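You operate a simulated robot arm through the tools that you are given. There is no shell and no other tool. Be economical: measure what you need, move in short steps, check, and stop when the job is done.

Carry out the task below with a simulated two-armed robot. There is one attempt and no reset: what you move stays moved.

JOB
Set the rail gap of grey machine four for blank 2 and prove it with that blank.
Fine: a blank that enters the check bush wants gap 12, one that sits wants 15; try it first and hang it back; with the rail locked again it slides to the stop bolt. The machine stays off.

Only the result counts: the job must be done as asked and must still hold three seconds after the hand-in. Knocking over, shifting, dropping, spilling or breaking anything else fails it.

ROBOT AND FRAMES
Two 7-joint arms with fingered hands on one trunk, on a base that drives. Base frame: it is fixed to the floor where the robot stands at the start and does not move with it; the origin is under the middle of the robot, x ahead of it, y to its left, z up; the surface under the hand at the start is at about z = 0.83. Lengths are in m, angles in degrees, forces in N, time in s.
The left shoulder is at the start at [0.07, 0.142, 1.264], the right one opposite. With the tool pointing down near the work surface each hand reaches from about 0.1 to 0.76 m from the robot's upright axis, wherever it stands, measured 20 degrees to its own side. Places, roughly: gap knob [0.5, 0.2, 0.9]; guide knob [0.5, 0.3, 0.9]; isolator of grey machine four [0.9, 1, 0.7]; rail lock of grey machine four [0.5, 0.1, 0.9]; stop bolt [0.6, 0.4, 1]. Payload 3.6 kg a hand.
The tool frame of a hand sits at the grasp point between the pads (the TCP): z along the fingers, y along the line on which they close. The tips reach 0.025 m beyond it. The gripper opens to 0.088 m. The gripper's body begins 0.029 m behind the TCP. The gripper is a hand of 5 fingers: y runs from the thumb to the fingers, the wrist lies at [-0.013, -0.097, -0.162] in the tool frame, and closing takes about 1.5 s.
Orientation is that of the tool frame in the base frame, as a unit quaternion [w, x, y, z]. With the fingers straight down and the wrist toward the robot, the tool's x, y and z point along [0, 1, 0], [1, 0, 0] and [0, 0, -1] of the base frame.

CONTROLS
- The arms move only by the tool apply_moves. It takes "left_steps", "right_steps" or both (then of equal length, played together; a hand with none holds still); each is a list of rows, each a list of 6 numbers: the shift along the base's x, y, z in units of 150 mm (1.0 is 150 mm), then the turn, a rotation vector about the base's x, y, z in units of 120 degrees (1.0 is 120 degrees). In form: [[x, y, z, rx, ry, rz], ...]. A call has 1 to 12 rows; each row is the pose to reach, as a shift and turn from the pose commanded when the call began. "left_grip" and "right_grip" are, for a hand that has rows, the gripper command, from -1 (shut) to 1 (fully open), values between in proportion, set as the call begins (left out, the last holds). A call with a number of a shift or a turn outside -1 to 1 is refused whole. Rows are played at 5 a second. More than 0.05 m and 8.6 degrees between two rows, or a gripper value outside its range, and nothing of the call is played. A pose out of reach is approached as far as the arm can. The call stops where the force on the tool passes 40 N (or 10 N more than at its start, if that is more) or the arm is blocked; 0.2 s more then pass. The fingers move at their own pace (about 0.072 m/s each) and stop on an object; they squeeze with about 22 N. The grip force told is the motor's: it shows also when the fingers shut on nothing. Time passes only in rows, and 0.2 s behind the last, so rows that repeat a pose let the fingers close. It gives the time, the measured TCP pose, the force on the tool (base axes), the opening and the grip force at its end, in the units of the frame above (readings bear some noise), with the torque about the TCP (base axes, N m) and any sound that the robot's microphone picked up, and new pictures: "pictures" is both (left out), scene, wrist or none (wrist: the cameras of the hands that moved).
- Cameras (640 x 400 px; columns grow to the right, rows downward): "scene" is now at [0.1394, 0.0038, 1.4964]; the picture's right is [0.03, -1.00, 0.00], its down [-0.52, -0.02, -0.85] and it looks along [0.85, 0.03, -0.52] (base axes); focal length 214 px, centre (320, 200). "left" rides on the left gripper at [-0.059, -0.079, -0.105] in its tool frame; the picture's right is [-0.73, -0.32, 0.61], its down [0.62, -0.68, 0.38] and it looks along [0.29, 0.66, 0.70] (tool axes); focal length 234 px, centre (320, 200). "right" rides on the right gripper at [0.059, -0.079, -0.105] in its tool frame; the picture's right is [-0.73, 0.32, -0.61], its down [-0.62, -0.68, 0.38] and it looks along [-0.29, 0.66, 0.70] (tool axes); focal length 234 px, centre (320, 200). There is no depth. A picture from a camera that has moved, and an enlarged one, comes with that camera's place and axes in the base frame and with its lens.
- raise_lower(by): slides the trunk up (or, below 0, down) by that many m; the arms and the scene camera ride with it, the base frame stays. It gives what a move gives, with no picture.
- drive_base(legs): drives the robot by 1 to 6 legs, each [ahead, left, turn to the left] in m, m and degrees, along the robot's own axes; the way and the turn of a leg run together, so that a leg with both is an arc; at most 1.5 m and 180 degrees a leg. The arms and the cameras ride along, it lands a little off, and it stops where it bumps. It gives what a move gives, and a new picture of the scene camera.
- set_grasp(shape, hand): the hand has 5 fingers and takes this shape, open, in about a second: jaw (thumb against the fingers, like two jaws); tri (thumb and two fingers); tip (a fingertip pinch); poke (one finger out to press); point (the index stretched); flat (the hand flat); cup (the hand cupped); fist (a fist). The gripper value then closes the fingers along that shape, each until it touches; the sizes above hold for jaw. It gives what a move gives, with no picture.
- turn_head(pan, tilt): turns the head with the scene camera to pan (to the left, within 86 degrees either way) and tilt (down, from -29 to 69), counted from straight ahead of the robot. It gives what a move gives, and a new picture of the scene camera.
- inspect(camera, box): a new picture of the part [left, top, right, bottom] of that camera's present view, enlarged. No time passes.
- close_job(): hands the job in; it is judged then, once.

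Work in short steps. Places have to be worked out from the pictures, the camera data and where the tool is seen: move nearer, look again, correct. Check each grasp and each placing, and mend what went wrong. You have 120 turns and 260 pictures in all, those below and enlarged ones among them. Open the grippers and draw the arms clear of the work before you hand the job in, unless the task says otherwise; then end with one line.

The tools are called after ">>>" as a command line: name --argument value ..., lists and objects as JSON in quotes. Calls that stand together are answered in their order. apply_moves: Moves the arms, as the interface text tells. Its arguments: {"type":"object","properties":{"left_steps":{"type":"array"},"left_grip":{"type":"number"},"right_steps":{"type":"array"},"right_grip":{"type":"number"},"pictures":{"type":"string","enum":["both","scene","wrist","none"]}},"required":[]} The other tools are called the same way: raise_lower (by) slides the trunk up or down; set_grasp (shape, hand) gives the hand a shape; drive_base (legs) drives the base; turn_head (pan, tilt) turns the head that bears the scene camera; inspect (camera, box) takes an enlarged picture of a part of a camera's view; close_job () hands the job in.

At the start:

```text
clock: 0.0
left_tcp_pos: [0.5475, 0.2112, 1.3607]
left_tcp_rot: [0.0, 0.707, 0.707, 0.0]
left_ft_force: [0.5, -0.1, -0.3]
left_torque: [-0.03, 0.02, 0.01]
left_grip_width: 0.0876
left_grasp_force: 0.1
left_shape: jaw
right_tcp_pos: [0.5205, -0.2578, 1.4361]
right_tcp_rot: [0.0, 0.707, 0.707, 0.0]
right_ft_force: [1.4, 0.5, 0.3]
right_torque: [0.01, 0.0, 0.01]
right_grip_width: 0.0877
right_grasp_force: 0.0
right_shape: jaw
trunk travel left (down, up): [-0.8, 0.14]
robot x, y, heading: [-0.003, 0.0028, 0.4]
head pan, tilt: [1.7, 31.4]
```

scene: 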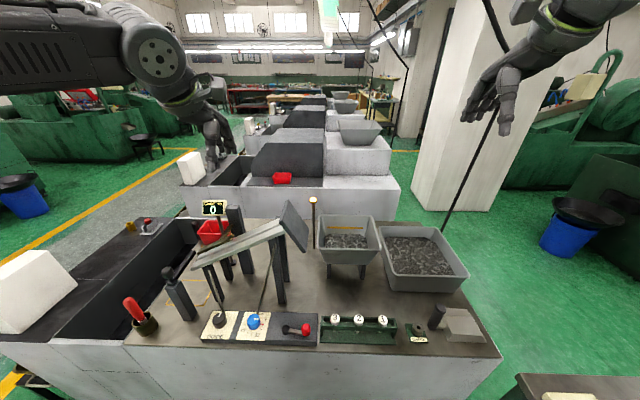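
right: 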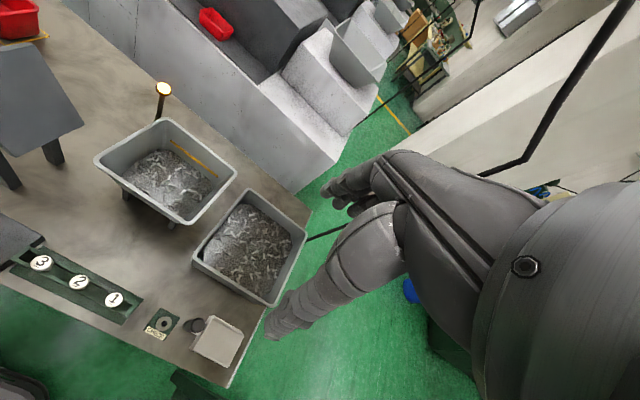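
left: 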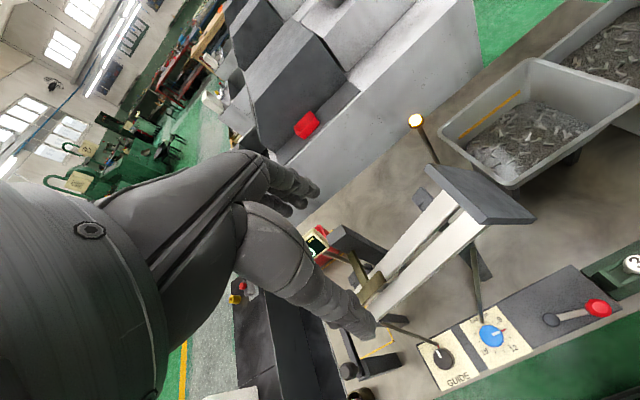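

I start by enlarging the parts of the work surface to read the labels and see the shapes.

>>> inspect --camera "scene" --box '[180, 280, 340, 380]'

>>> inspect --camera "scene" --box '[310, 280, 500, 380]'

>>> inspect --camera "scene" --box '[120, 180, 320, 340]'

```text
4.00 times, centred on (260, 330) of scene
camera zoom: at [0.1394, 0.0038, 1.4964], right [0.03, -1.0, 0.0], down [-0.52, -0.02, -0.85], along [0.85, 0.03, -0.52], focal length 858 px, centre (560, -320)
```

zoom: 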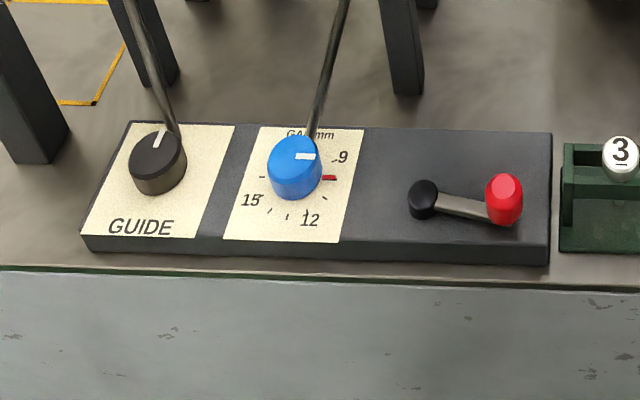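

```text
3.37 times, centred on (405, 330) of scene
camera zoom: at [0.1394, 0.0038, 1.4964], right [0.03, -1.0, 0.0], down [-0.52, -0.02, -0.85], along [0.85, 0.03, -0.52], focal length 722 px, centre (34, -238)
```

zoom: 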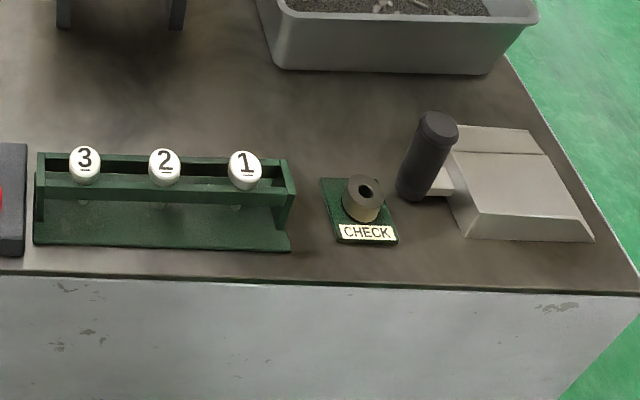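

```text
2.50 times, centred on (220, 260) of scene
camera zoom: at [0.1394, 0.0038, 1.4964], right [0.03, -1.0, 0.0], down [-0.52, -0.02, -0.85], along [0.85, 0.03, -0.52], focal length 536 px, centre (570, 50)
```

zoom: 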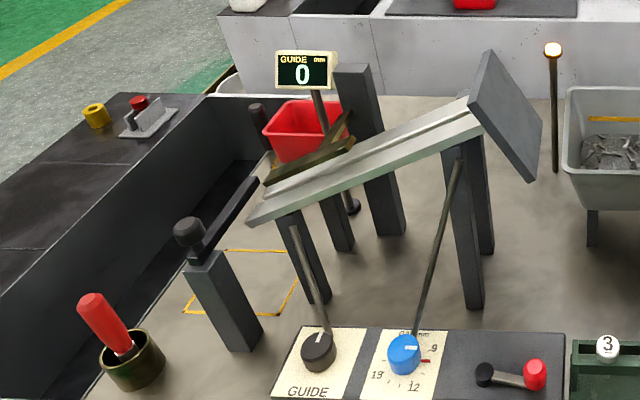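

Next I zoom in on the rails and dial from the left wrist camera and on the blanks from the right one.

>>> inspect --camera "left" --box '[320, 140, 560, 290]'

>>> inspect --camera "left" --box '[400, 240, 640, 390]'

>>> inspect --camera "right" --box '[0, 230, 256, 390]'

>>> turn_head --pan 20 --tilt 50

```text
2.67 times, centred on (440, 215) of left
camera zoom: at [0.4681, 0.1539, 1.4639], right [-0.32, -0.73, -0.61], down [-0.68, 0.62, -0.38], along [0.66, 0.29, -0.7], focal length 624 px, centre (0, 160)
```

zoom: 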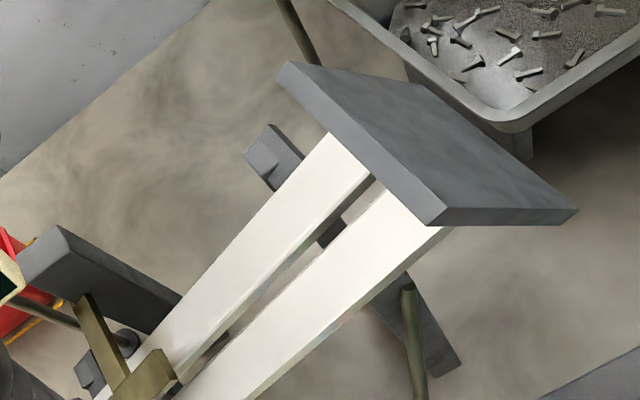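

```text
2.67 times, centred on (520, 315) of left
camera zoom: at [0.4681, 0.1539, 1.4639], right [-0.32, -0.73, -0.61], down [-0.68, 0.62, -0.38], along [0.66, 0.29, -0.7], focal length 624 px, centre (-213, -107)
```

zoom: 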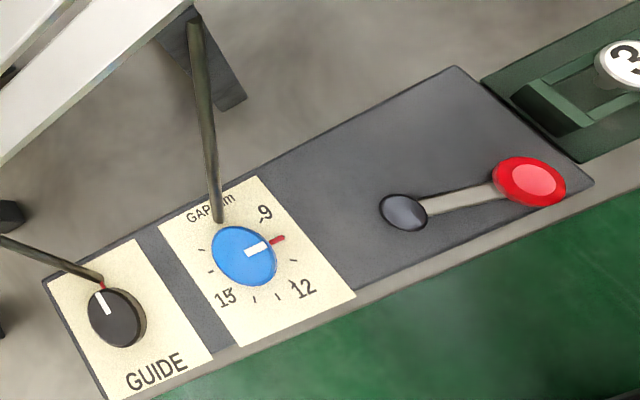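

```text
2.50 times, centred on (128, 310) of right
camera zoom: at [0.4405, -0.2003, 1.5412], right [0.32, -0.73, 0.61], down [-0.68, -0.62, -0.38], along [0.66, -0.29, -0.7], focal length 585 px, centre (800, -75)
```

zoom: 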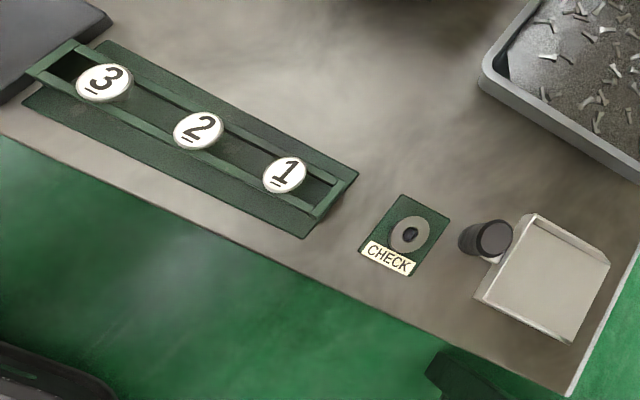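

```text
clock: 0.8
left_tcp_pos: [0.5478, 0.2119, 1.3602]
left_tcp_rot: [0.0, 0.707, 0.707, 0.0]
left_ft_force: [-1.0, 0.4, -0.3]
left_torque: [0.0, -0.02, 0.01]
left_grip_width: 0.0874
left_grasp_force: 0.1
left_shape: jaw
right_tcp_pos: [0.5196, -0.2585, 1.4355]
right_tcp_rot: [0.0, 0.707, 0.707, -0.001]
right_ft_force: [-0.4, 0.4, -0.3]
right_torque: [-0.01, 0.01, -0.05]
right_grip_width: 0.088
right_grasp_force: 0.0
right_shape: jaw
trunk travel left (down, up): [-0.8, 0.14]
robot x, y, heading: [0.0014, -0.0015, 0.2]
head pan, tilt: [20.0, 50.0]
camera scene: at [0.122, 0.0274, 1.4691], right [0.34, -0.94, 0.0], down [-0.72, -0.26, -0.64], along [0.6, 0.22, -0.77], focal length 214 px, centre (320, 200)
```

scene: 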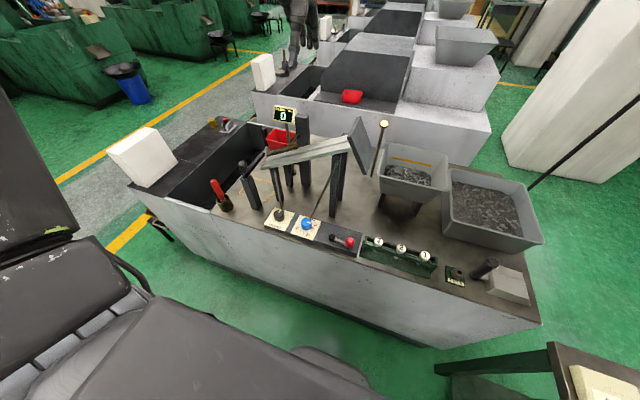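

The blank heads are at about (0.481, -0.026/-0.0935/-0.159, 0.90). I bring the right hand over blank 2, staying high for now.

>>> apply_moves --right_steps '[[-0.05, 0.2, -0.2, 0, 0, 0], [-0.1, 0.4, -0.4, 0, 0, 0], [-0.15, 0.6, -0.6, 0, 0, 0], [-0.2, 0.8, -0.8, 0, 0, 0], [-0.26, 1.0, -1.0, 0, 0, 0]]' --pictures "none"

>>> apply_moves --right_steps '[[0, 0.1, -0.3, 0, 0, 0], [0, 0.1, -0.6, 0, 0, 0], [0, 0.1, -0.9, 0, 0, 0]]' --pictures "both"

```text
clock: 2.0
left_tcp_pos: [0.5488, 0.2123, 1.3594]
left_tcp_rot: [0.0, 0.708, 0.706, 0.0]
left_ft_force: [0.3, 0.4, -0.2]
left_torque: [0.0, 0.01, 0.04]
left_grip_width: 0.0876
left_grasp_force: 0.1
left_shape: jaw
right_tcp_pos: [0.482, -0.1083, 1.2856]
right_tcp_rot: [-0.001, 0.706, 0.708, -0.001]
right_ft_force: [-0.1, 0.3, 0.9]
right_torque: [0.03, 0.01, 0.01]
right_grip_width: 0.0879
right_grasp_force: 0.0
right_shape: jaw
trunk travel left (down, up): [-0.8, 0.14]
robot x, y, heading: [0.0019, 0.0002, -0.2]
head pan, tilt: [20.0, 50.0]
```

```text
clock: 2.8
left_tcp_pos: [0.5475, 0.2107, 1.3586]
left_tcp_rot: [0.001, 0.707, 0.707, 0.0]
left_ft_force: [-0.1, 0.0, -0.1]
left_torque: [-0.02, -0.02, -0.01]
left_grip_width: 0.0876
left_grasp_force: 0.0
left_shape: jaw
right_tcp_pos: [0.4812, -0.0945, 1.1528]
right_tcp_rot: [0.0, 0.707, 0.707, 0.0]
right_ft_force: [0.1, -0.2, -1.1]
right_torque: [0.02, 0.02, 0.01]
right_grip_width: 0.0879
right_grasp_force: 0.1
right_shape: jaw
trunk travel left (down, up): [-0.8, 0.14]
robot x, y, heading: [0.0024, 0.0024, -0.2]
head pan, tilt: [20.0, 50.0]
camera scene: at [0.1226, 0.0269, 1.4691], right [0.34, -0.94, 0.0], down [-0.72, -0.26, -0.64], along [0.6, 0.22, -0.77], focal length 214 px, centre (320, 200)
camera right: at [0.4024, -0.0362, 1.2572], right [0.32, -0.73, 0.61], down [-0.68, -0.62, -0.38], along [0.66, -0.29, -0.7], focal length 234 px, centre (320, 200)
```

scene: 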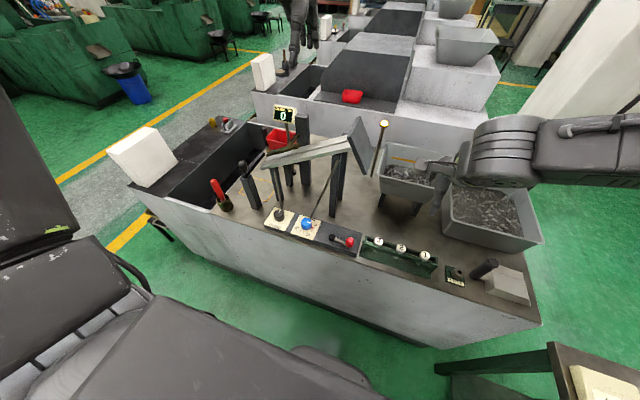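
right: 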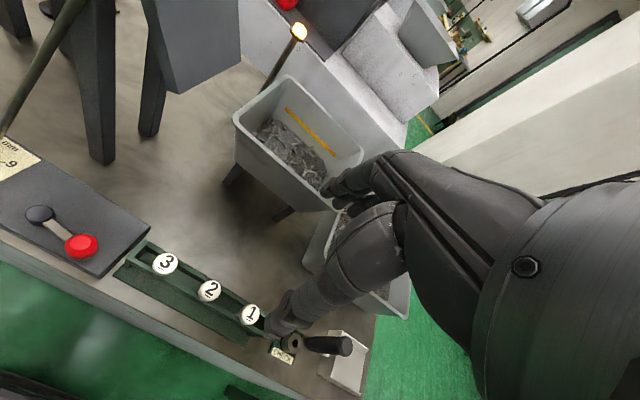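

The hand is above the rack. I zoom in on the blanks to judge their head height and clearance.

>>> inspect --camera "right" --box '[120, 220, 360, 370]'

>>> inspect --camera "scene" --box '[340, 220, 480, 308]'

```text
2.67 times, centred on (240, 295) of right
camera zoom: at [0.4024, -0.0362, 1.2572], right [0.32, -0.73, 0.61], down [-0.68, -0.62, -0.38], along [0.66, -0.29, -0.7], focal length 624 px, centre (533, -53)
```

zoom: 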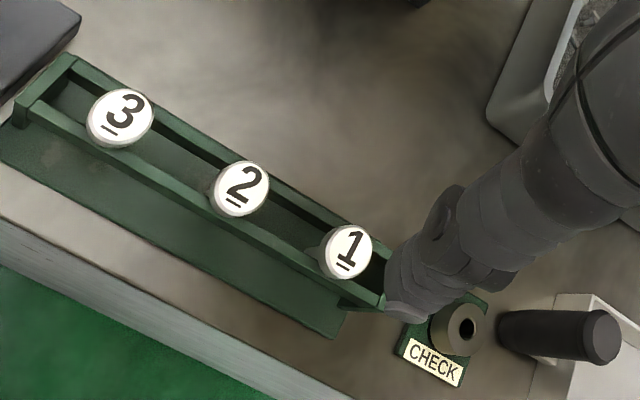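

```text
4.55 times, centred on (410, 264) of scene
camera zoom: at [0.1226, 0.0269, 1.4691], right [0.34, -0.94, 0.0], down [-0.72, -0.26, -0.64], along [0.6, 0.22, -0.77], focal length 975 px, centre (-89, -91)
```

zoom: 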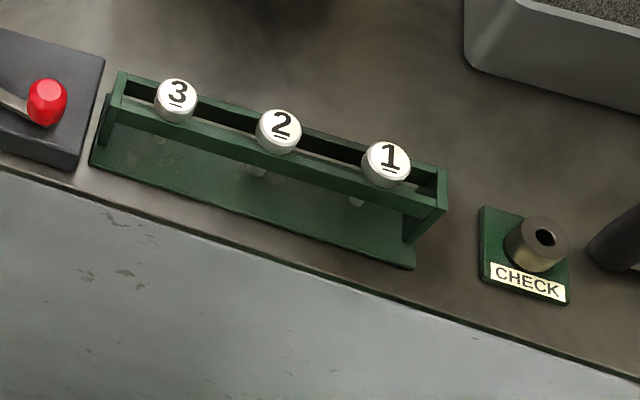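

Head tops are at z≈0.893. I descend to about 0.96 and look at the fingers against the heads.

>>> apply_moves --right_steps '[[0, 0, -0.3, 0, 0, 0], [0, 0, -0.6, 0, 0, 0], [0, 0, -0.9, 0, 0, 0], [0, 0, -1.0, 0, 0, 0], [0, 0, -1.0, 0, 0, 0]]' --right_grip 0.3 --pictures "none"

>>> apply_moves --right_steps '[[0, 0, -0.2, 0, 0, 0], [0, 0, -0.25, 0, 0, 0]]' --pictures "both"

>>> inspect --camera "scene" --box '[340, 200, 500, 300]'

>>> inspect --camera "right" --box '[200, 240, 392, 360]'

```text
clock: 4.0
left_tcp_pos: [0.548, 0.2114, 1.3584]
left_tcp_rot: [0.0, 0.707, 0.707, 0.001]
left_ft_force: [0.5, 0.2, 0.4]
left_torque: [0.0, 0.0, -0.01]
left_grip_width: 0.0875
left_grasp_force: 0.1
left_shape: jaw
right_tcp_pos: [0.4757, -0.1161, 1.0207]
right_tcp_rot: [-0.001, 0.707, 0.708, -0.001]
right_ft_force: [0.5, -0.8, -0.3]
right_torque: [-0.02, 0.0, 0.0]
right_grip_width: 0.0578
right_grasp_force: 0.0
right_shape: jaw
right hand out of reach, approached as far as the arm can: row 3, 4, 5
trunk travel left (down, up): [-0.8, 0.14]
robot x, y, heading: [-0.0015, 0.0027, 0.2]
head pan, tilt: [20.0, 50.0]
```

```text
clock: 4.6
left_tcp_pos: [0.5482, 0.2113, 1.3593]
left_tcp_rot: [0.0, 0.707, 0.707, 0.0]
left_ft_force: [-0.1, 1.1, -0.2]
left_torque: [-0.03, -0.04, 0.0]
left_grip_width: 0.0878
left_grasp_force: 0.0
left_shape: jaw
right_tcp_pos: [0.4703, -0.132, 1.0004]
right_tcp_rot: [0.0, 0.707, 0.708, 0.0]
right_ft_force: [0.2, 0.2, -0.4]
right_torque: [-0.02, 0.02, -0.01]
right_grip_width: 0.0574
right_grasp_force: 0.0
right_shape: jaw
right hand out of reach, approached as far as the arm can: row 1, 2
trunk travel left (down, up): [-0.8, 0.14]
robot x, y, heading: [0.0007, -0.0028, -0.0]
head pan, tilt: [20.0, 50.0]
camera scene: at [0.1222, 0.0275, 1.469], right [0.34, -0.94, 0.0], down [-0.72, -0.26, -0.64], along [0.6, 0.22, -0.77], focal length 214 px, centre (320, 200)
camera right: at [0.3912, -0.0737, 1.1051], right [0.32, -0.73, 0.61], down [-0.68, -0.62, -0.38], along [0.66, -0.29, -0.7], focal length 234 px, centre (320, 200)
```

scene: 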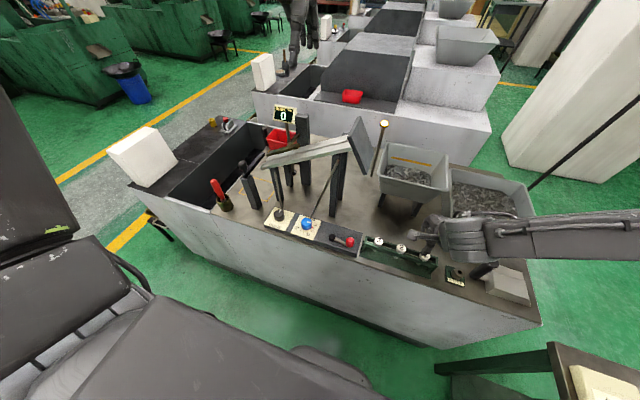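
right: 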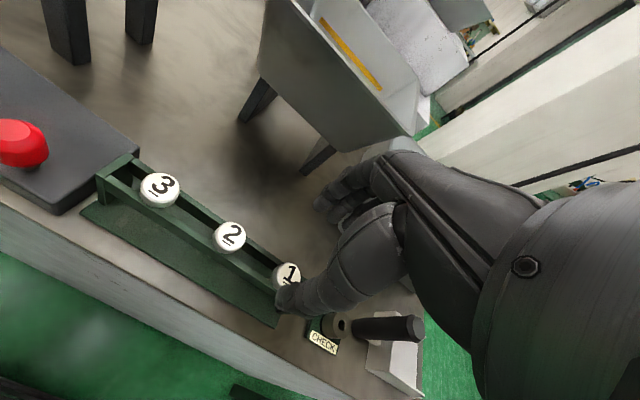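

```text
4.00 times, centred on (420, 250) of scene
camera zoom: at [0.1222, 0.0275, 1.469], right [0.34, -0.94, 0.0], down [-0.72, -0.26, -0.64], along [0.6, 0.22, -0.77], focal length 858 px, centre (-80, 0)
```

zoom: 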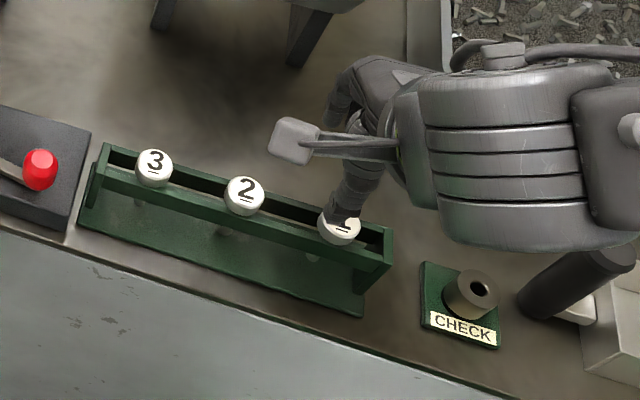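

```text
3.33 times, centred on (296, 300) of right
camera zoom: at [0.3912, -0.0737, 1.1051], right [0.32, -0.73, 0.61], down [-0.68, -0.62, -0.38], along [0.66, -0.29, -0.7], focal length 781 px, centre (400, -133)
```

zoom: 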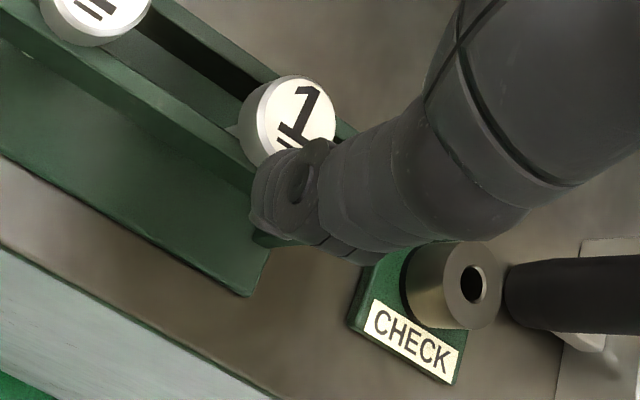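

The arm can't reach with this wrist heading: it drifted to y=-0.132. I lift and turn the hand 45° to the left about the vertical, the more natural heading for the right arm, then check.

>>> apply_moves --right_steps '[[0, 0, 0.2, 0, 0, 0.0], [0, 0, 0.4, 0, 0, 0.06], [0, 0, 0.6, 0, 0, 0.12], [0, 0, 0.6, 0, 0, 0.18], [0, 0, 0.6, 0, 0, 0.24], [0, 0, 0.6, 0, 0, 0.3], [0, 0, 0.6, 0, 0, 0.36]]' --pictures "none"

```text
clock: 6.2
left_tcp_pos: [0.5474, 0.2128, 1.3602]
left_tcp_rot: [0.0, 0.707, 0.707, 0.0]
left_ft_force: [-0.6, 1.0, 0.7]
left_torque: [-0.01, 0.03, -0.02]
left_grip_width: 0.0877
left_grasp_force: 0.0
left_shape: jaw
right_tcp_pos: [0.4711, -0.1302, 1.091]
right_tcp_rot: [0.0, 0.397, 0.918, -0.001]
right_ft_force: [-0.7, -0.5, 0.8]
right_torque: [0.01, -0.01, -0.03]
right_grip_width: 0.0575
right_grasp_force: 0.0
right_shape: jaw
trunk travel left (down, up): [-0.8, 0.14]
robot x, y, heading: [0.0002, -0.0014, -0.1]
head pan, tilt: [20.0, 50.0]
```

Now I go toward a point 6 cm above the head of blank 2.

>>> apply_moves --right_steps '[[0.07, 0.23, 0, 0, 0, 0], [0.07, 0.23, -0.3, 0, 0, 0], [0.07, 0.23, -0.6, 0, 0, 0], [0.07, 0.23, -0.87, 0, 0, 0]]' --pictures "both"

>>> inspect --camera "scene" --box '[340, 200, 500, 300]'

>>> inspect --camera "right" --box '[200, 240, 392, 360]'

```text
clock: 7.2
left_tcp_pos: [0.5464, 0.2124, 1.3595]
left_tcp_rot: [0.0, 0.707, 0.707, -0.001]
left_ft_force: [-0.7, 0.2, -0.3]
left_torque: [0.01, 0.0, -0.02]
left_grip_width: 0.0877
left_grasp_force: 0.0
left_shape: jaw
right_tcp_pos: [0.4763, -0.1074, 0.9739]
right_tcp_rot: [0.0, 0.397, 0.918, 0.0]
right_ft_force: [0.2, -0.5, -0.2]
right_torque: [-0.04, 0.02, 0.01]
right_grip_width: 0.0574
right_grasp_force: 0.1
right_shape: jaw
right hand out of reach, approached as far as the arm can: row 4
trunk travel left (down, up): [-0.8, 0.14]
robot x, y, heading: [-0.0013, 0.001, 0.4]
head pan, tilt: [20.0, 50.0]
camera scene: at [0.122, 0.0287, 1.4691], right [0.34, -0.94, 0.0], down [-0.72, -0.26, -0.64], along [0.6, 0.22, -0.77], focal length 214 px, centre (320, 200)
camera right: at [0.3772, -0.1193, 1.0794], right [0.73, -0.31, 0.61], down [-0.07, -0.92, -0.38], along [0.68, 0.24, -0.7], focal length 234 px, centre (320, 200)
```

scene: 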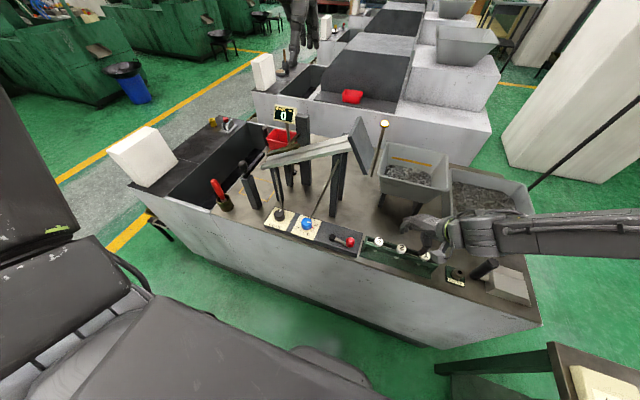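
right: 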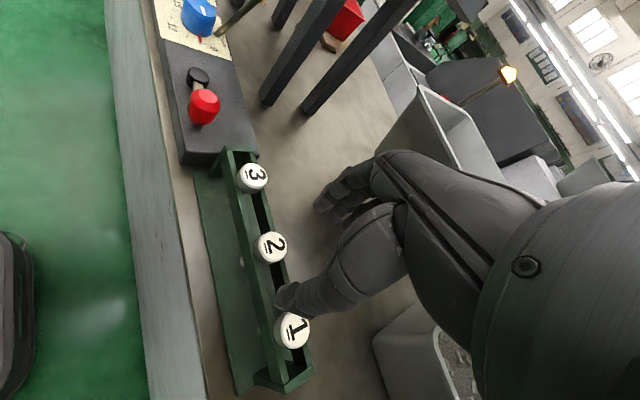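

```text
4.00 times, centred on (420, 250) of scene
camera zoom: at [0.122, 0.0287, 1.4691], right [0.34, -0.94, 0.0], down [-0.72, -0.26, -0.64], along [0.6, 0.22, -0.77], focal length 858 px, centre (-80, 0)
```

zoom: 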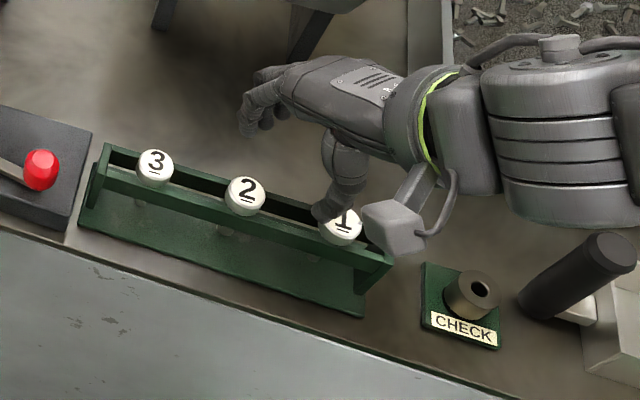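

```text
3.33 times, centred on (296, 300) of right
camera zoom: at [0.3772, -0.1193, 1.0794], right [0.73, -0.31, 0.61], down [-0.07, -0.92, -0.38], along [0.68, 0.24, -0.7], focal length 781 px, centre (400, -133)
```

zoom: 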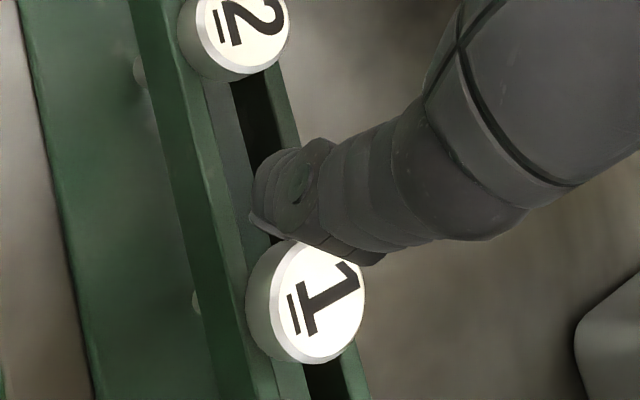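

The right arm still stops short, and the drift is upward, so the shoulder is probably too high. I raise the right hand, pull the left hand back and up, and lower the trunk 0.15 m.

>>> apply_moves --right_steps '[[0, 0, 0.3, 0, 0, 0], [0, 0, 0.6, 0, 0, 0], [0, 0, 0.9, 0, 0, 0], [0, 0, 1.0, 0, 0, 0]]' --left_steps '[[-0.3, 0, 0, 0, 0, 0], [-0.6, 0.1, 0, 0, 0, 0], [-0.9, 0.1, 0.1, 0, 0, 0], [-1.0, 0.1, 0.2, 0, 0, 0]]' --pictures "none"

>>> raise_lower --by -0.15

```text
clock: 8.2
left_tcp_pos: [0.3984, 0.2257, 1.3895]
left_tcp_rot: [-0.001, 0.708, 0.707, 0.0]
left_ft_force: [0.4, -0.3, 0.3]
left_torque: [0.03, -0.01, -0.02]
left_grip_width: 0.0877
left_grasp_force: 0.0
left_shape: jaw
right_tcp_pos: [0.4739, -0.1096, 1.1277]
right_tcp_rot: [0.001, 0.397, 0.918, 0.001]
right_ft_force: [-0.3, -0.5, 0.5]
right_torque: [0.03, 0.03, -0.01]
right_grip_width: 0.0576
right_grasp_force: 0.0
right_shape: jaw
trunk travel left (down, up): [-0.8, 0.14]
robot x, y, heading: [-0.0019, 0.001, 0.2]
head pan, tilt: [20.0, 50.0]
```

```text
clock: 10.0
left_tcp_pos: [0.3994, 0.2262, 1.2391]
left_tcp_rot: [0.0, 0.708, 0.707, 0.0]
left_ft_force: [0.1, -0.4, 0.1]
left_torque: [-0.01, -0.04, 0.0]
left_grip_width: 0.0877
left_grasp_force: 0.0
left_shape: jaw
right_tcp_pos: [0.4758, -0.1092, 0.9763]
right_tcp_rot: [0.0, 0.397, 0.918, 0.0]
right_ft_force: [-0.3, -0.6, -0.6]
right_torque: [0.01, 0.01, 0.0]
right_grip_width: 0.0575
right_grasp_force: 0.1
right_shape: jaw
trunk travel left (down, up): [-0.65, 0.29]
robot x, y, heading: [-0.0031, -0.0017, -0.0]
head pan, tilt: [20.0, 50.0]
```

Trunk lowered. I move on to just above the blank 2 head.

>>> apply_moves --right_steps '[[0.035, 0.1, 0, 0, 0, 0], [0.035, 0.1, -0.14, 0, 0, 0], [0.035, 0.1, -0.27, 0, 0, 0]]' --pictures "wrist"

>>> inspect --camera "scene" --box '[360, 180, 520, 280]'

>>> inspect --camera "right" --box '[200, 200, 392, 320]'

```text
clock: 10.8
left_tcp_pos: [0.4001, 0.2273, 1.2406]
left_tcp_rot: [0.001, 0.708, 0.707, 0.0]
left_ft_force: [0.6, 0.8, 0.3]
left_torque: [0.01, 0.02, 0.04]
left_grip_width: 0.0877
left_grasp_force: 0.1
left_shape: jaw
right_tcp_pos: [0.4816, -0.0947, 0.9368]
right_tcp_rot: [0.0, 0.396, 0.918, -0.001]
right_ft_force: [-0.5, -0.5, -0.1]
right_torque: [-0.02, 0.02, -0.02]
right_grip_width: 0.0575
right_grasp_force: 0.0
right_shape: jaw
trunk travel left (down, up): [-0.65, 0.29]
robot x, y, heading: [-0.0025, 0.0045, -0.0]
head pan, tilt: [20.0, 50.0]
camera right: at [0.3835, -0.1059, 1.0413], right [0.73, -0.31, 0.61], down [-0.07, -0.92, -0.38], along [0.68, 0.24, -0.7], focal length 234 px, centre (320, 200)
```

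right: 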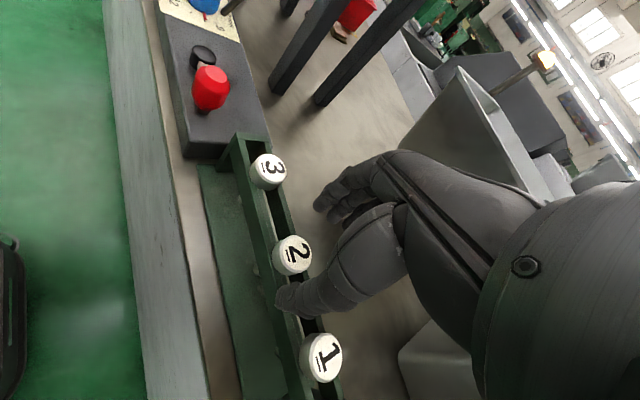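

```text
4.00 times, centred on (440, 230) of scene
camera zoom: at [0.1223, 0.0274, 1.3191], right [0.34, -0.94, 0.0], down [-0.72, -0.26, -0.64], along [0.6, 0.22, -0.77], focal length 858 px, centre (-160, 80)
```

zoom: 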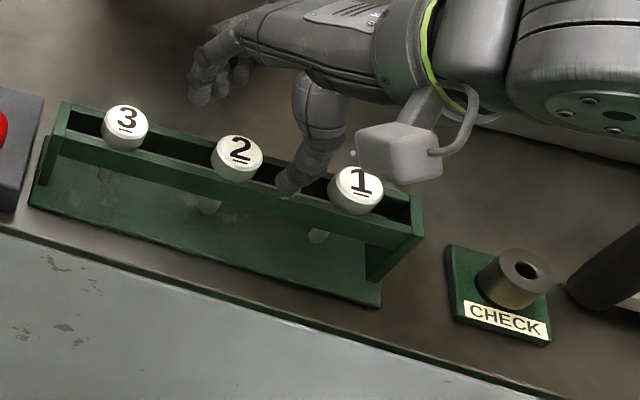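

```text
3.33 times, centred on (296, 260) of right
camera zoom: at [0.3835, -0.1059, 1.0413], right [0.73, -0.31, 0.61], down [-0.07, -0.92, -0.38], along [0.68, 0.24, -0.7], focal length 781 px, centre (400, 0)
```

zoom: 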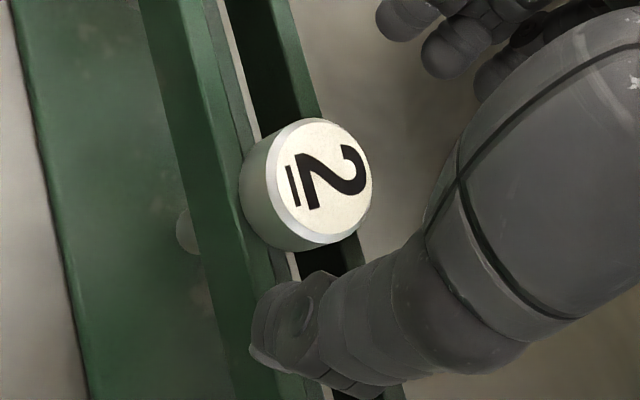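

The head top is at (0.486, -0.095, 0.892). I go down so that the tips sit just above the beam, then close.

>>> apply_moves --right_steps '[[0.03, 0, -0.1, 0, 0, 0], [0.03, 0, -0.2, 0, 0, 0]]' --pictures "none"

>>> inspect --camera "scene" --box '[360, 180, 520, 280]'

>>> inspect --camera "right" --box '[200, 160, 392, 280]'

```text
clock: 11.4
left_tcp_pos: [0.3993, 0.2263, 1.2394]
left_tcp_rot: [0.0, 0.707, 0.707, 0.001]
left_ft_force: [-0.1, 0.2, -0.5]
left_torque: [0.02, -0.03, -0.03]
left_grip_width: 0.0877
left_grasp_force: 0.1
left_shape: jaw
right_tcp_pos: [0.4856, -0.0937, 0.9065]
right_tcp_rot: [0.0, 0.397, 0.918, 0.001]
right_ft_force: [0.1, 0.1, 0.3]
right_torque: [-0.01, 0.02, -0.02]
right_grip_width: 0.0576
right_grasp_force: 0.2
right_shape: jaw
trunk travel left (down, up): [-0.65, 0.29]
robot x, y, heading: [-0.0012, -0.0024, 0.0]
head pan, tilt: [20.0, 50.0]
```

```text
4.00 times, centred on (440, 230) of scene
camera zoom: at [0.1218, 0.0273, 1.3191], right [0.34, -0.94, 0.0], down [-0.72, -0.26, -0.64], along [0.6, 0.22, -0.77], focal length 858 px, centre (-160, 80)
```

zoom: 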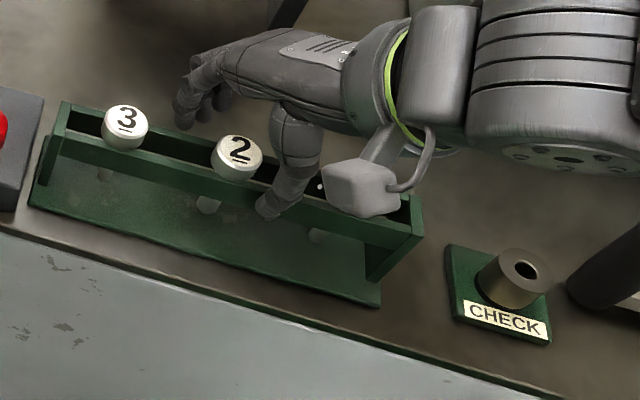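

```text
3.33 times, centred on (296, 220) of right
camera zoom: at [0.3874, -0.1059, 1.0108], right [0.73, -0.31, 0.61], down [-0.07, -0.92, -0.38], along [0.68, 0.24, -0.7], focal length 781 px, centre (400, 133)
```

zoom: 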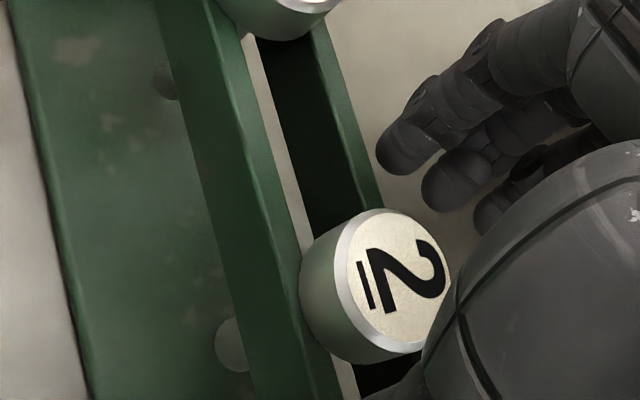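

The thumb sits on the near-right and the fingers on the far-left of head 2, so I close now.

>>> apply_moves --right_steps '[[0, 0, 0, 0, 0, 0], [0, 0, 0, 0, 0, 0], [0, 0, 0, 0, 0, 0], [0, 0, 0, 0, 0, 0], [0, 0, 0, 0, 0, 0], [0, 0, 0, 0, 0, 0], [0, 0, 0, 0, 0, 0]]' --right_grip -1 --pictures "none"

>>> inspect --camera "scene" --box '[360, 180, 520, 280]'

>>> inspect --camera "right" --box '[200, 160, 392, 280]'

```text
clock: 13.0
left_tcp_pos: [0.3985, 0.2254, 1.2384]
left_tcp_rot: [0.0, 0.707, 0.707, 0.0]
left_ft_force: [0.4, 1.1, 0.5]
left_torque: [-0.01, -0.01, -0.01]
left_grip_width: 0.0878
left_grasp_force: 0.1
left_shape: jaw
right_tcp_pos: [0.4864, -0.0943, 0.9054]
right_tcp_rot: [-0.001, 0.398, 0.918, 0.001]
right_ft_force: [1.2, -3.1, -0.4]
right_torque: [-0.05, -0.05, -0.13]
right_grip_width: 0.0318
right_grasp_force: 22.2
right_shape: jaw
trunk travel left (down, up): [-0.65, 0.29]
robot x, y, heading: [-0.0025, -0.0005, 0.0]
head pan, tilt: [20.0, 50.0]
```

```text
4.00 times, centred on (440, 230) of scene
camera zoom: at [0.122, 0.0268, 1.3191], right [0.34, -0.94, 0.0], down [-0.72, -0.26, -0.64], along [0.6, 0.22, -0.77], focal length 858 px, centre (-160, 80)
```

zoom: 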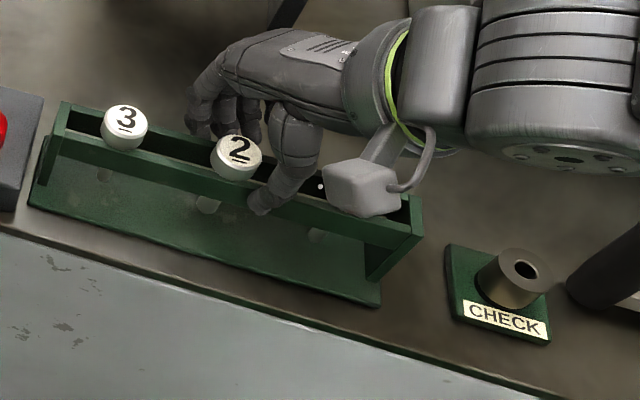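

```text
3.33 times, centred on (296, 220) of right
camera zoom: at [0.3875, -0.1063, 1.0108], right [0.73, -0.31, 0.61], down [-0.07, -0.92, -0.38], along [0.68, 0.24, -0.7], focal length 781 px, centre (400, 133)
```

zoom: 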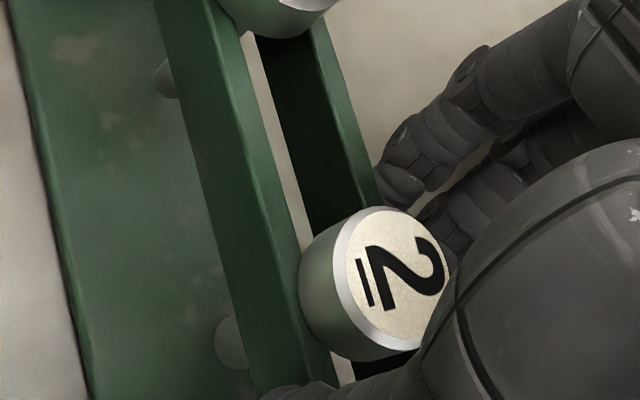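

Fingers stopped at 32 mm with 22 N, so the head is likely held. I lift 4 cm and check.

>>> apply_moves --right_steps '[[0, 0, 0.1, 0, 0, 0], [0, 0, 0.2, 0, 0, 0], [0, 0, 0.4, 0, 0, 0], [0, 0, 0.6, 0, 0, 0]]' --pictures "none"

>>> inspect --camera "scene" --box '[360, 140, 520, 240]'

>>> inspect --camera "right" --box '[200, 160, 392, 280]'

```text
clock: 14.0
left_tcp_pos: [0.398, 0.2267, 1.2397]
left_tcp_rot: [0.0, 0.707, 0.707, 0.001]
left_ft_force: [0.3, 0.2, -0.1]
left_torque: [-0.03, 0.02, -0.01]
left_grip_width: 0.0876
left_grasp_force: 0.0
left_shape: jaw
right_tcp_pos: [0.4863, -0.0939, 0.9981]
right_tcp_rot: [0.0, 0.396, 0.918, 0.0]
right_ft_force: [0.0, -0.5, -0.8]
right_torque: [0.02, -0.02, 0.0]
right_grip_width: 0.0225
right_grasp_force: 22.7
right_shape: jaw
trunk travel left (down, up): [-0.65, 0.29]
robot x, y, heading: [-0.002, 0.0007, -0.0]
head pan, tilt: [20.0, 50.0]
```

```text
4.00 times, centred on (440, 190) of scene
camera zoom: at [0.1211, 0.0273, 1.3191], right [0.34, -0.94, 0.0], down [-0.72, -0.26, -0.64], along [0.6, 0.22, -0.77], focal length 858 px, centre (-160, 240)
```

zoom: 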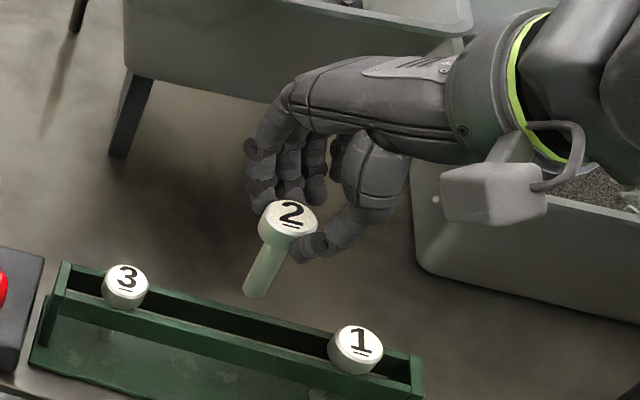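

```text
3.33 times, centred on (296, 220) of right
camera zoom: at [0.3883, -0.1067, 1.1024], right [0.73, -0.31, 0.61], down [-0.07, -0.92, -0.38], along [0.68, 0.24, -0.7], focal length 781 px, centre (400, 133)
```

zoom: 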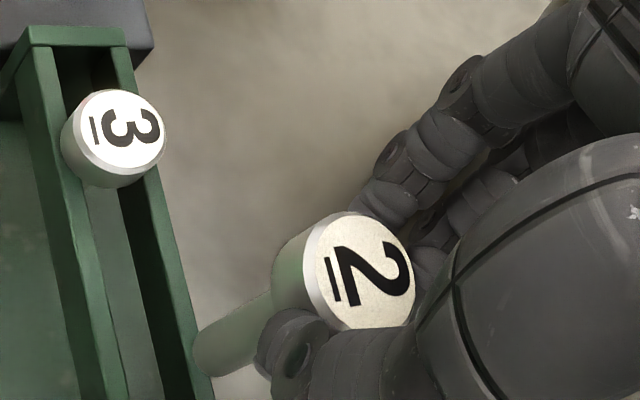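

Blank 2 is held, tilted about 6° with the shank end toward -y. I straighten it by turning about x and carry it over blank 1 toward the check bush, which is at about (0.4835, -0.270, top 0.862).

>>> apply_moves --right_steps '[[0, 0, 0.15, 0.02, 0, 0], [0, -0.25, 0.2, 0.045, 0, 0], [0, -0.5, 0.2, 0.045, 0, 0], [0, -0.75, 0.2, 0.045, 0, 0], [0, -1.0, 0.2, 0.045, 0, 0]]' --pictures "none"

>>> apply_moves --right_steps '[[0, -0.19, 0, 0, 0, 0], [0, -0.19, -0.2, 0, 0, 0]]' --pictures "none"

>>> turn_head --pan -20 --tilt 45

>>> inspect --camera "right" --box '[200, 160, 392, 280]'

```text
clock: 15.2
left_tcp_pos: [0.3988, 0.225, 1.2403]
left_tcp_rot: [-0.001, 0.707, 0.707, 0.001]
left_ft_force: [0.1, 0.1, 0.0]
left_torque: [0.03, 0.0, 0.01]
left_grip_width: 0.0881
left_grasp_force: 0.1
left_shape: jaw
right_tcp_pos: [0.4852, -0.2468, 1.0281]
right_tcp_rot: [-0.019, 0.396, 0.917, 0.044]
right_ft_force: [0.3, -0.4, -1.4]
right_torque: [-0.01, -0.01, 0.0]
right_grip_width: 0.0223
right_grasp_force: 21.6
right_shape: jaw
trunk travel left (down, up): [-0.65, 0.29]
robot x, y, heading: [-0.001, 0.0051, -0.0]
head pan, tilt: [20.0, 50.0]
```

```text
clock: 15.8
left_tcp_pos: [0.4007, 0.2262, 1.24]
left_tcp_rot: [0.0, 0.707, 0.707, 0.0]
left_ft_force: [0.2, 0.7, -0.4]
left_torque: [-0.02, 0.01, 0.03]
left_grip_width: 0.0875
left_grasp_force: 0.1
left_shape: jaw
right_tcp_pos: [0.4875, -0.275, 0.9956]
right_tcp_rot: [-0.019, 0.397, 0.917, 0.044]
right_ft_force: [0.0, 0.3, -1.2]
right_torque: [0.04, -0.04, 0.02]
right_grip_width: 0.0227
right_grasp_force: 22.6
right_shape: jaw
trunk travel left (down, up): [-0.65, 0.29]
robot x, y, heading: [-0.0014, -0.0023, 0.4]
head pan, tilt: [20.0, 50.0]
```

```text
clock: 16.8
left_tcp_pos: [0.3986, 0.2268, 1.2401]
left_tcp_rot: [0.0, 0.707, 0.707, 0.001]
left_ft_force: [-0.2, 0.0, -0.9]
left_torque: [-0.01, 0.02, 0.01]
left_grip_width: 0.0877
left_grasp_force: 0.0
left_shape: jaw
right_tcp_pos: [0.4864, -0.2751, 0.9963]
right_tcp_rot: [-0.019, 0.397, 0.917, 0.043]
right_ft_force: [-0.3, 0.2, -1.5]
right_torque: [0.02, 0.0, -0.02]
right_grip_width: 0.0227
right_grasp_force: 21.8
right_shape: jaw
trunk travel left (down, up): [-0.65, 0.29]
robot x, y, heading: [-0.0011, -0.001, 0.0]
head pan, tilt: [-20.0, 45.0]
camera scene: at [0.1263, -0.0267, 1.3259], right [-0.34, -0.94, 0.0], down [-0.67, 0.24, -0.71], along [0.66, -0.24, -0.71], focal length 214 px, centre (320, 200)
```

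scene: 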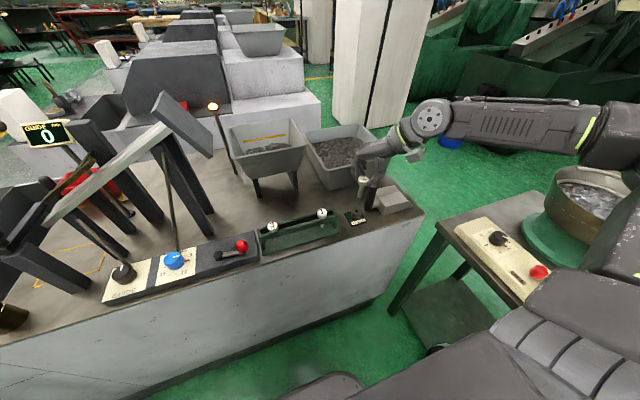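

```text
3.33 times, centred on (296, 220) of right
camera zoom: at [0.3879, -0.2966, 1.1001], right [0.73, -0.36, 0.58], down [-0.07, -0.88, -0.47], along [0.68, 0.3, -0.67], focal length 781 px, centre (400, 133)
```

zoom: 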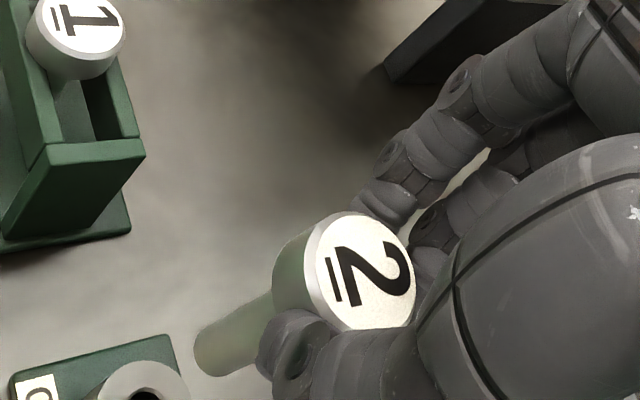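

>>> inspect --camera "scene" --box '[320, 160, 416, 220]'

>>> inspect --camera "right" --box '[180, 210, 340, 310]'

```text
6.67 times, centred on (368, 190) of scene
camera zoom: at [0.1263, -0.0267, 1.3259], right [-0.34, -0.94, 0.0], down [-0.67, 0.24, -0.71], along [0.66, -0.24, -0.71], focal length 1430 px, centre (0, 267)
```

zoom: 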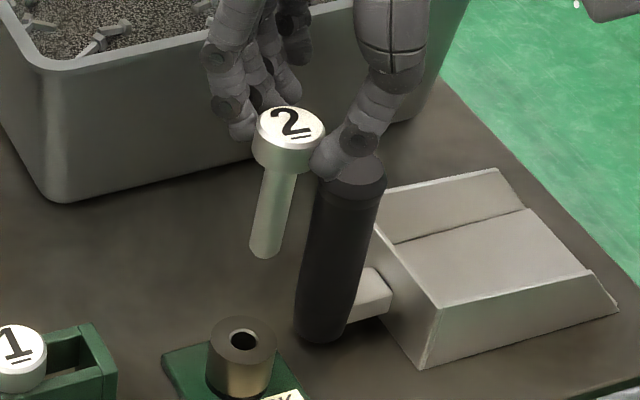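

```text
4.00 times, centred on (260, 260) of right
camera zoom: at [0.3879, -0.2966, 1.1001], right [0.73, -0.36, 0.58], down [-0.07, -0.88, -0.47], along [0.68, 0.3, -0.67], focal length 937 px, centre (560, -40)
```

zoom: 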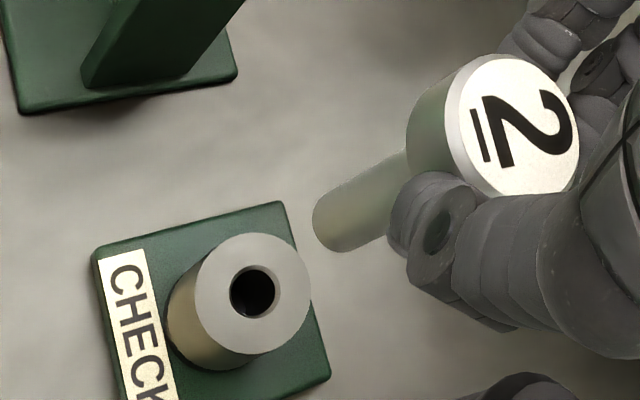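

Tip is at about (0.481, -0.270, 0.916) and the hole at (0.485, -0.271, 0.857). I zoom in finely to compare shank and hole diameters before the trial.

>>> inspect --camera "scene" --box '[344, 170, 376, 220]'

>>> inspect --camera "right" --box '[220, 240, 300, 290]'

```text
8.00 times, centred on (360, 195) of scene
camera zoom: at [0.1263, -0.0267, 1.3259], right [-0.34, -0.94, 0.0], down [-0.67, 0.24, -0.71], along [0.66, -0.24, -0.71], focal length 1716 px, centre (0, 240)
```

zoom: 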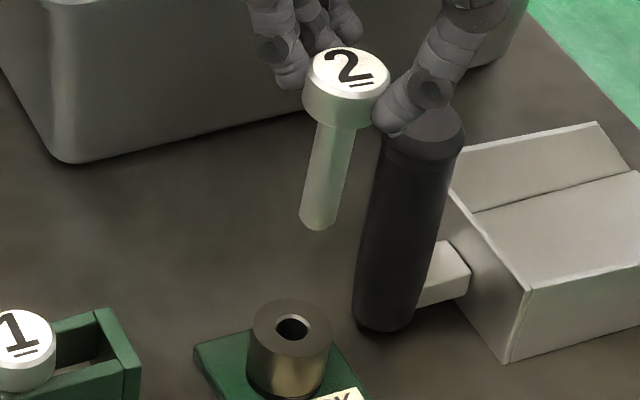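

```text
8.00 times, centred on (260, 265) of right
camera zoom: at [0.3879, -0.2966, 1.1001], right [0.73, -0.36, 0.58], down [-0.07, -0.88, -0.47], along [0.68, 0.3, -0.67], focal length 1873 px, centre (800, -320)
```

zoom: 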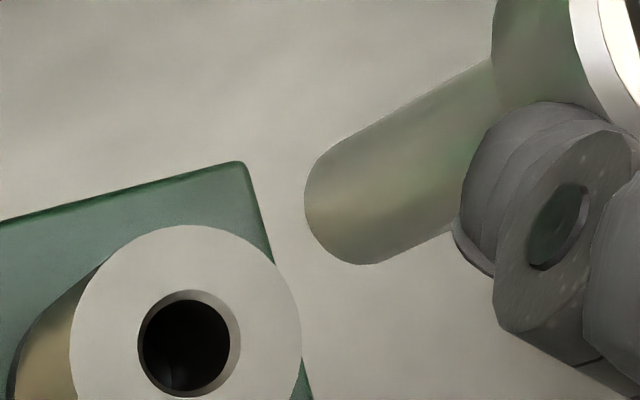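

The shank looks slightly thicker (~12.5 mm) than the bore (~11.7 mm), but the trial decides. I line up and go down close to the bush.

>>> apply_moves --right_steps '[[0.027, -0.006, -0.15, 0, 0, 0], [0.027, -0.006, -0.3, 0, 0, 0], [0.027, -0.006, -0.34, 0, 0, 0]]' --pictures "none"

>>> inspect --camera "scene" --box '[344, 180, 376, 230]'

>>> inspect --camera "right" --box '[220, 210, 300, 260]'

```text
clock: 17.6
left_tcp_pos: [0.3995, 0.2274, 1.2392]
left_tcp_rot: [-0.001, 0.707, 0.707, 0.0]
left_ft_force: [0.0, 0.0, -0.2]
left_torque: [-0.01, 0.0, -0.01]
left_grip_width: 0.0877
left_grasp_force: 0.0
left_shape: jaw
right_tcp_pos: [0.4887, -0.274, 0.944]
right_tcp_rot: [-0.018, 0.398, 0.916, 0.043]
right_ft_force: [0.7, -0.1, 0.0]
right_torque: [-0.02, -0.01, 0.02]
right_grip_width: 0.0225
right_grasp_force: 22.0
right_shape: jaw
trunk travel left (down, up): [-0.65, 0.29]
robot x, y, heading: [0.0007, 0.0012, -0.2]
head pan, tilt: [-20.0, 45.0]
```

```text
8.00 times, centred on (360, 205) of scene
camera zoom: at [0.126, -0.0267, 1.326], right [-0.34, -0.94, 0.0], down [-0.66, 0.24, -0.71], along [0.66, -0.24, -0.71], focal length 1716 px, centre (0, 160)
```

zoom: 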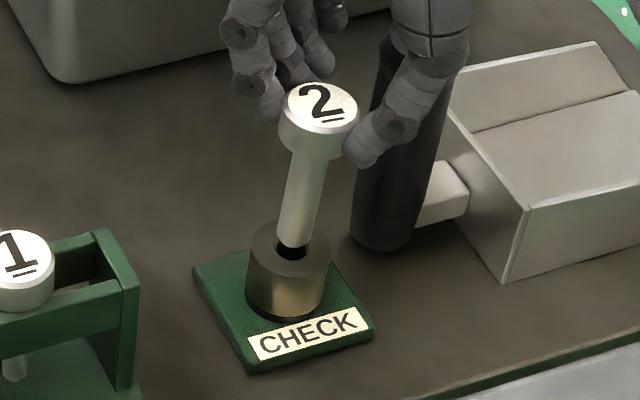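

```text
8.00 times, centred on (260, 235) of right
camera zoom: at [0.3907, -0.2968, 1.0481], right [0.73, -0.36, 0.58], down [-0.07, -0.88, -0.47], along [0.68, 0.3, -0.67], focal length 1873 px, centre (800, -80)
```

zoom: 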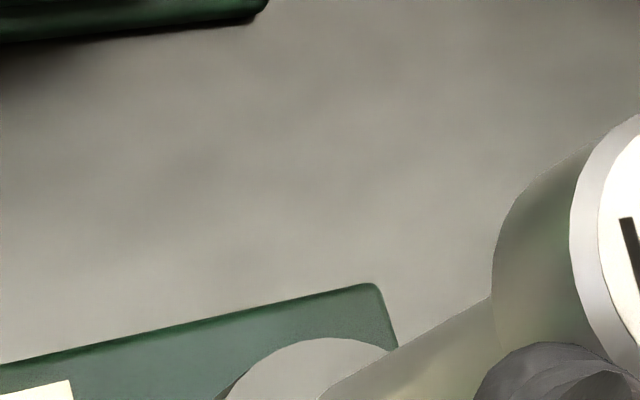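

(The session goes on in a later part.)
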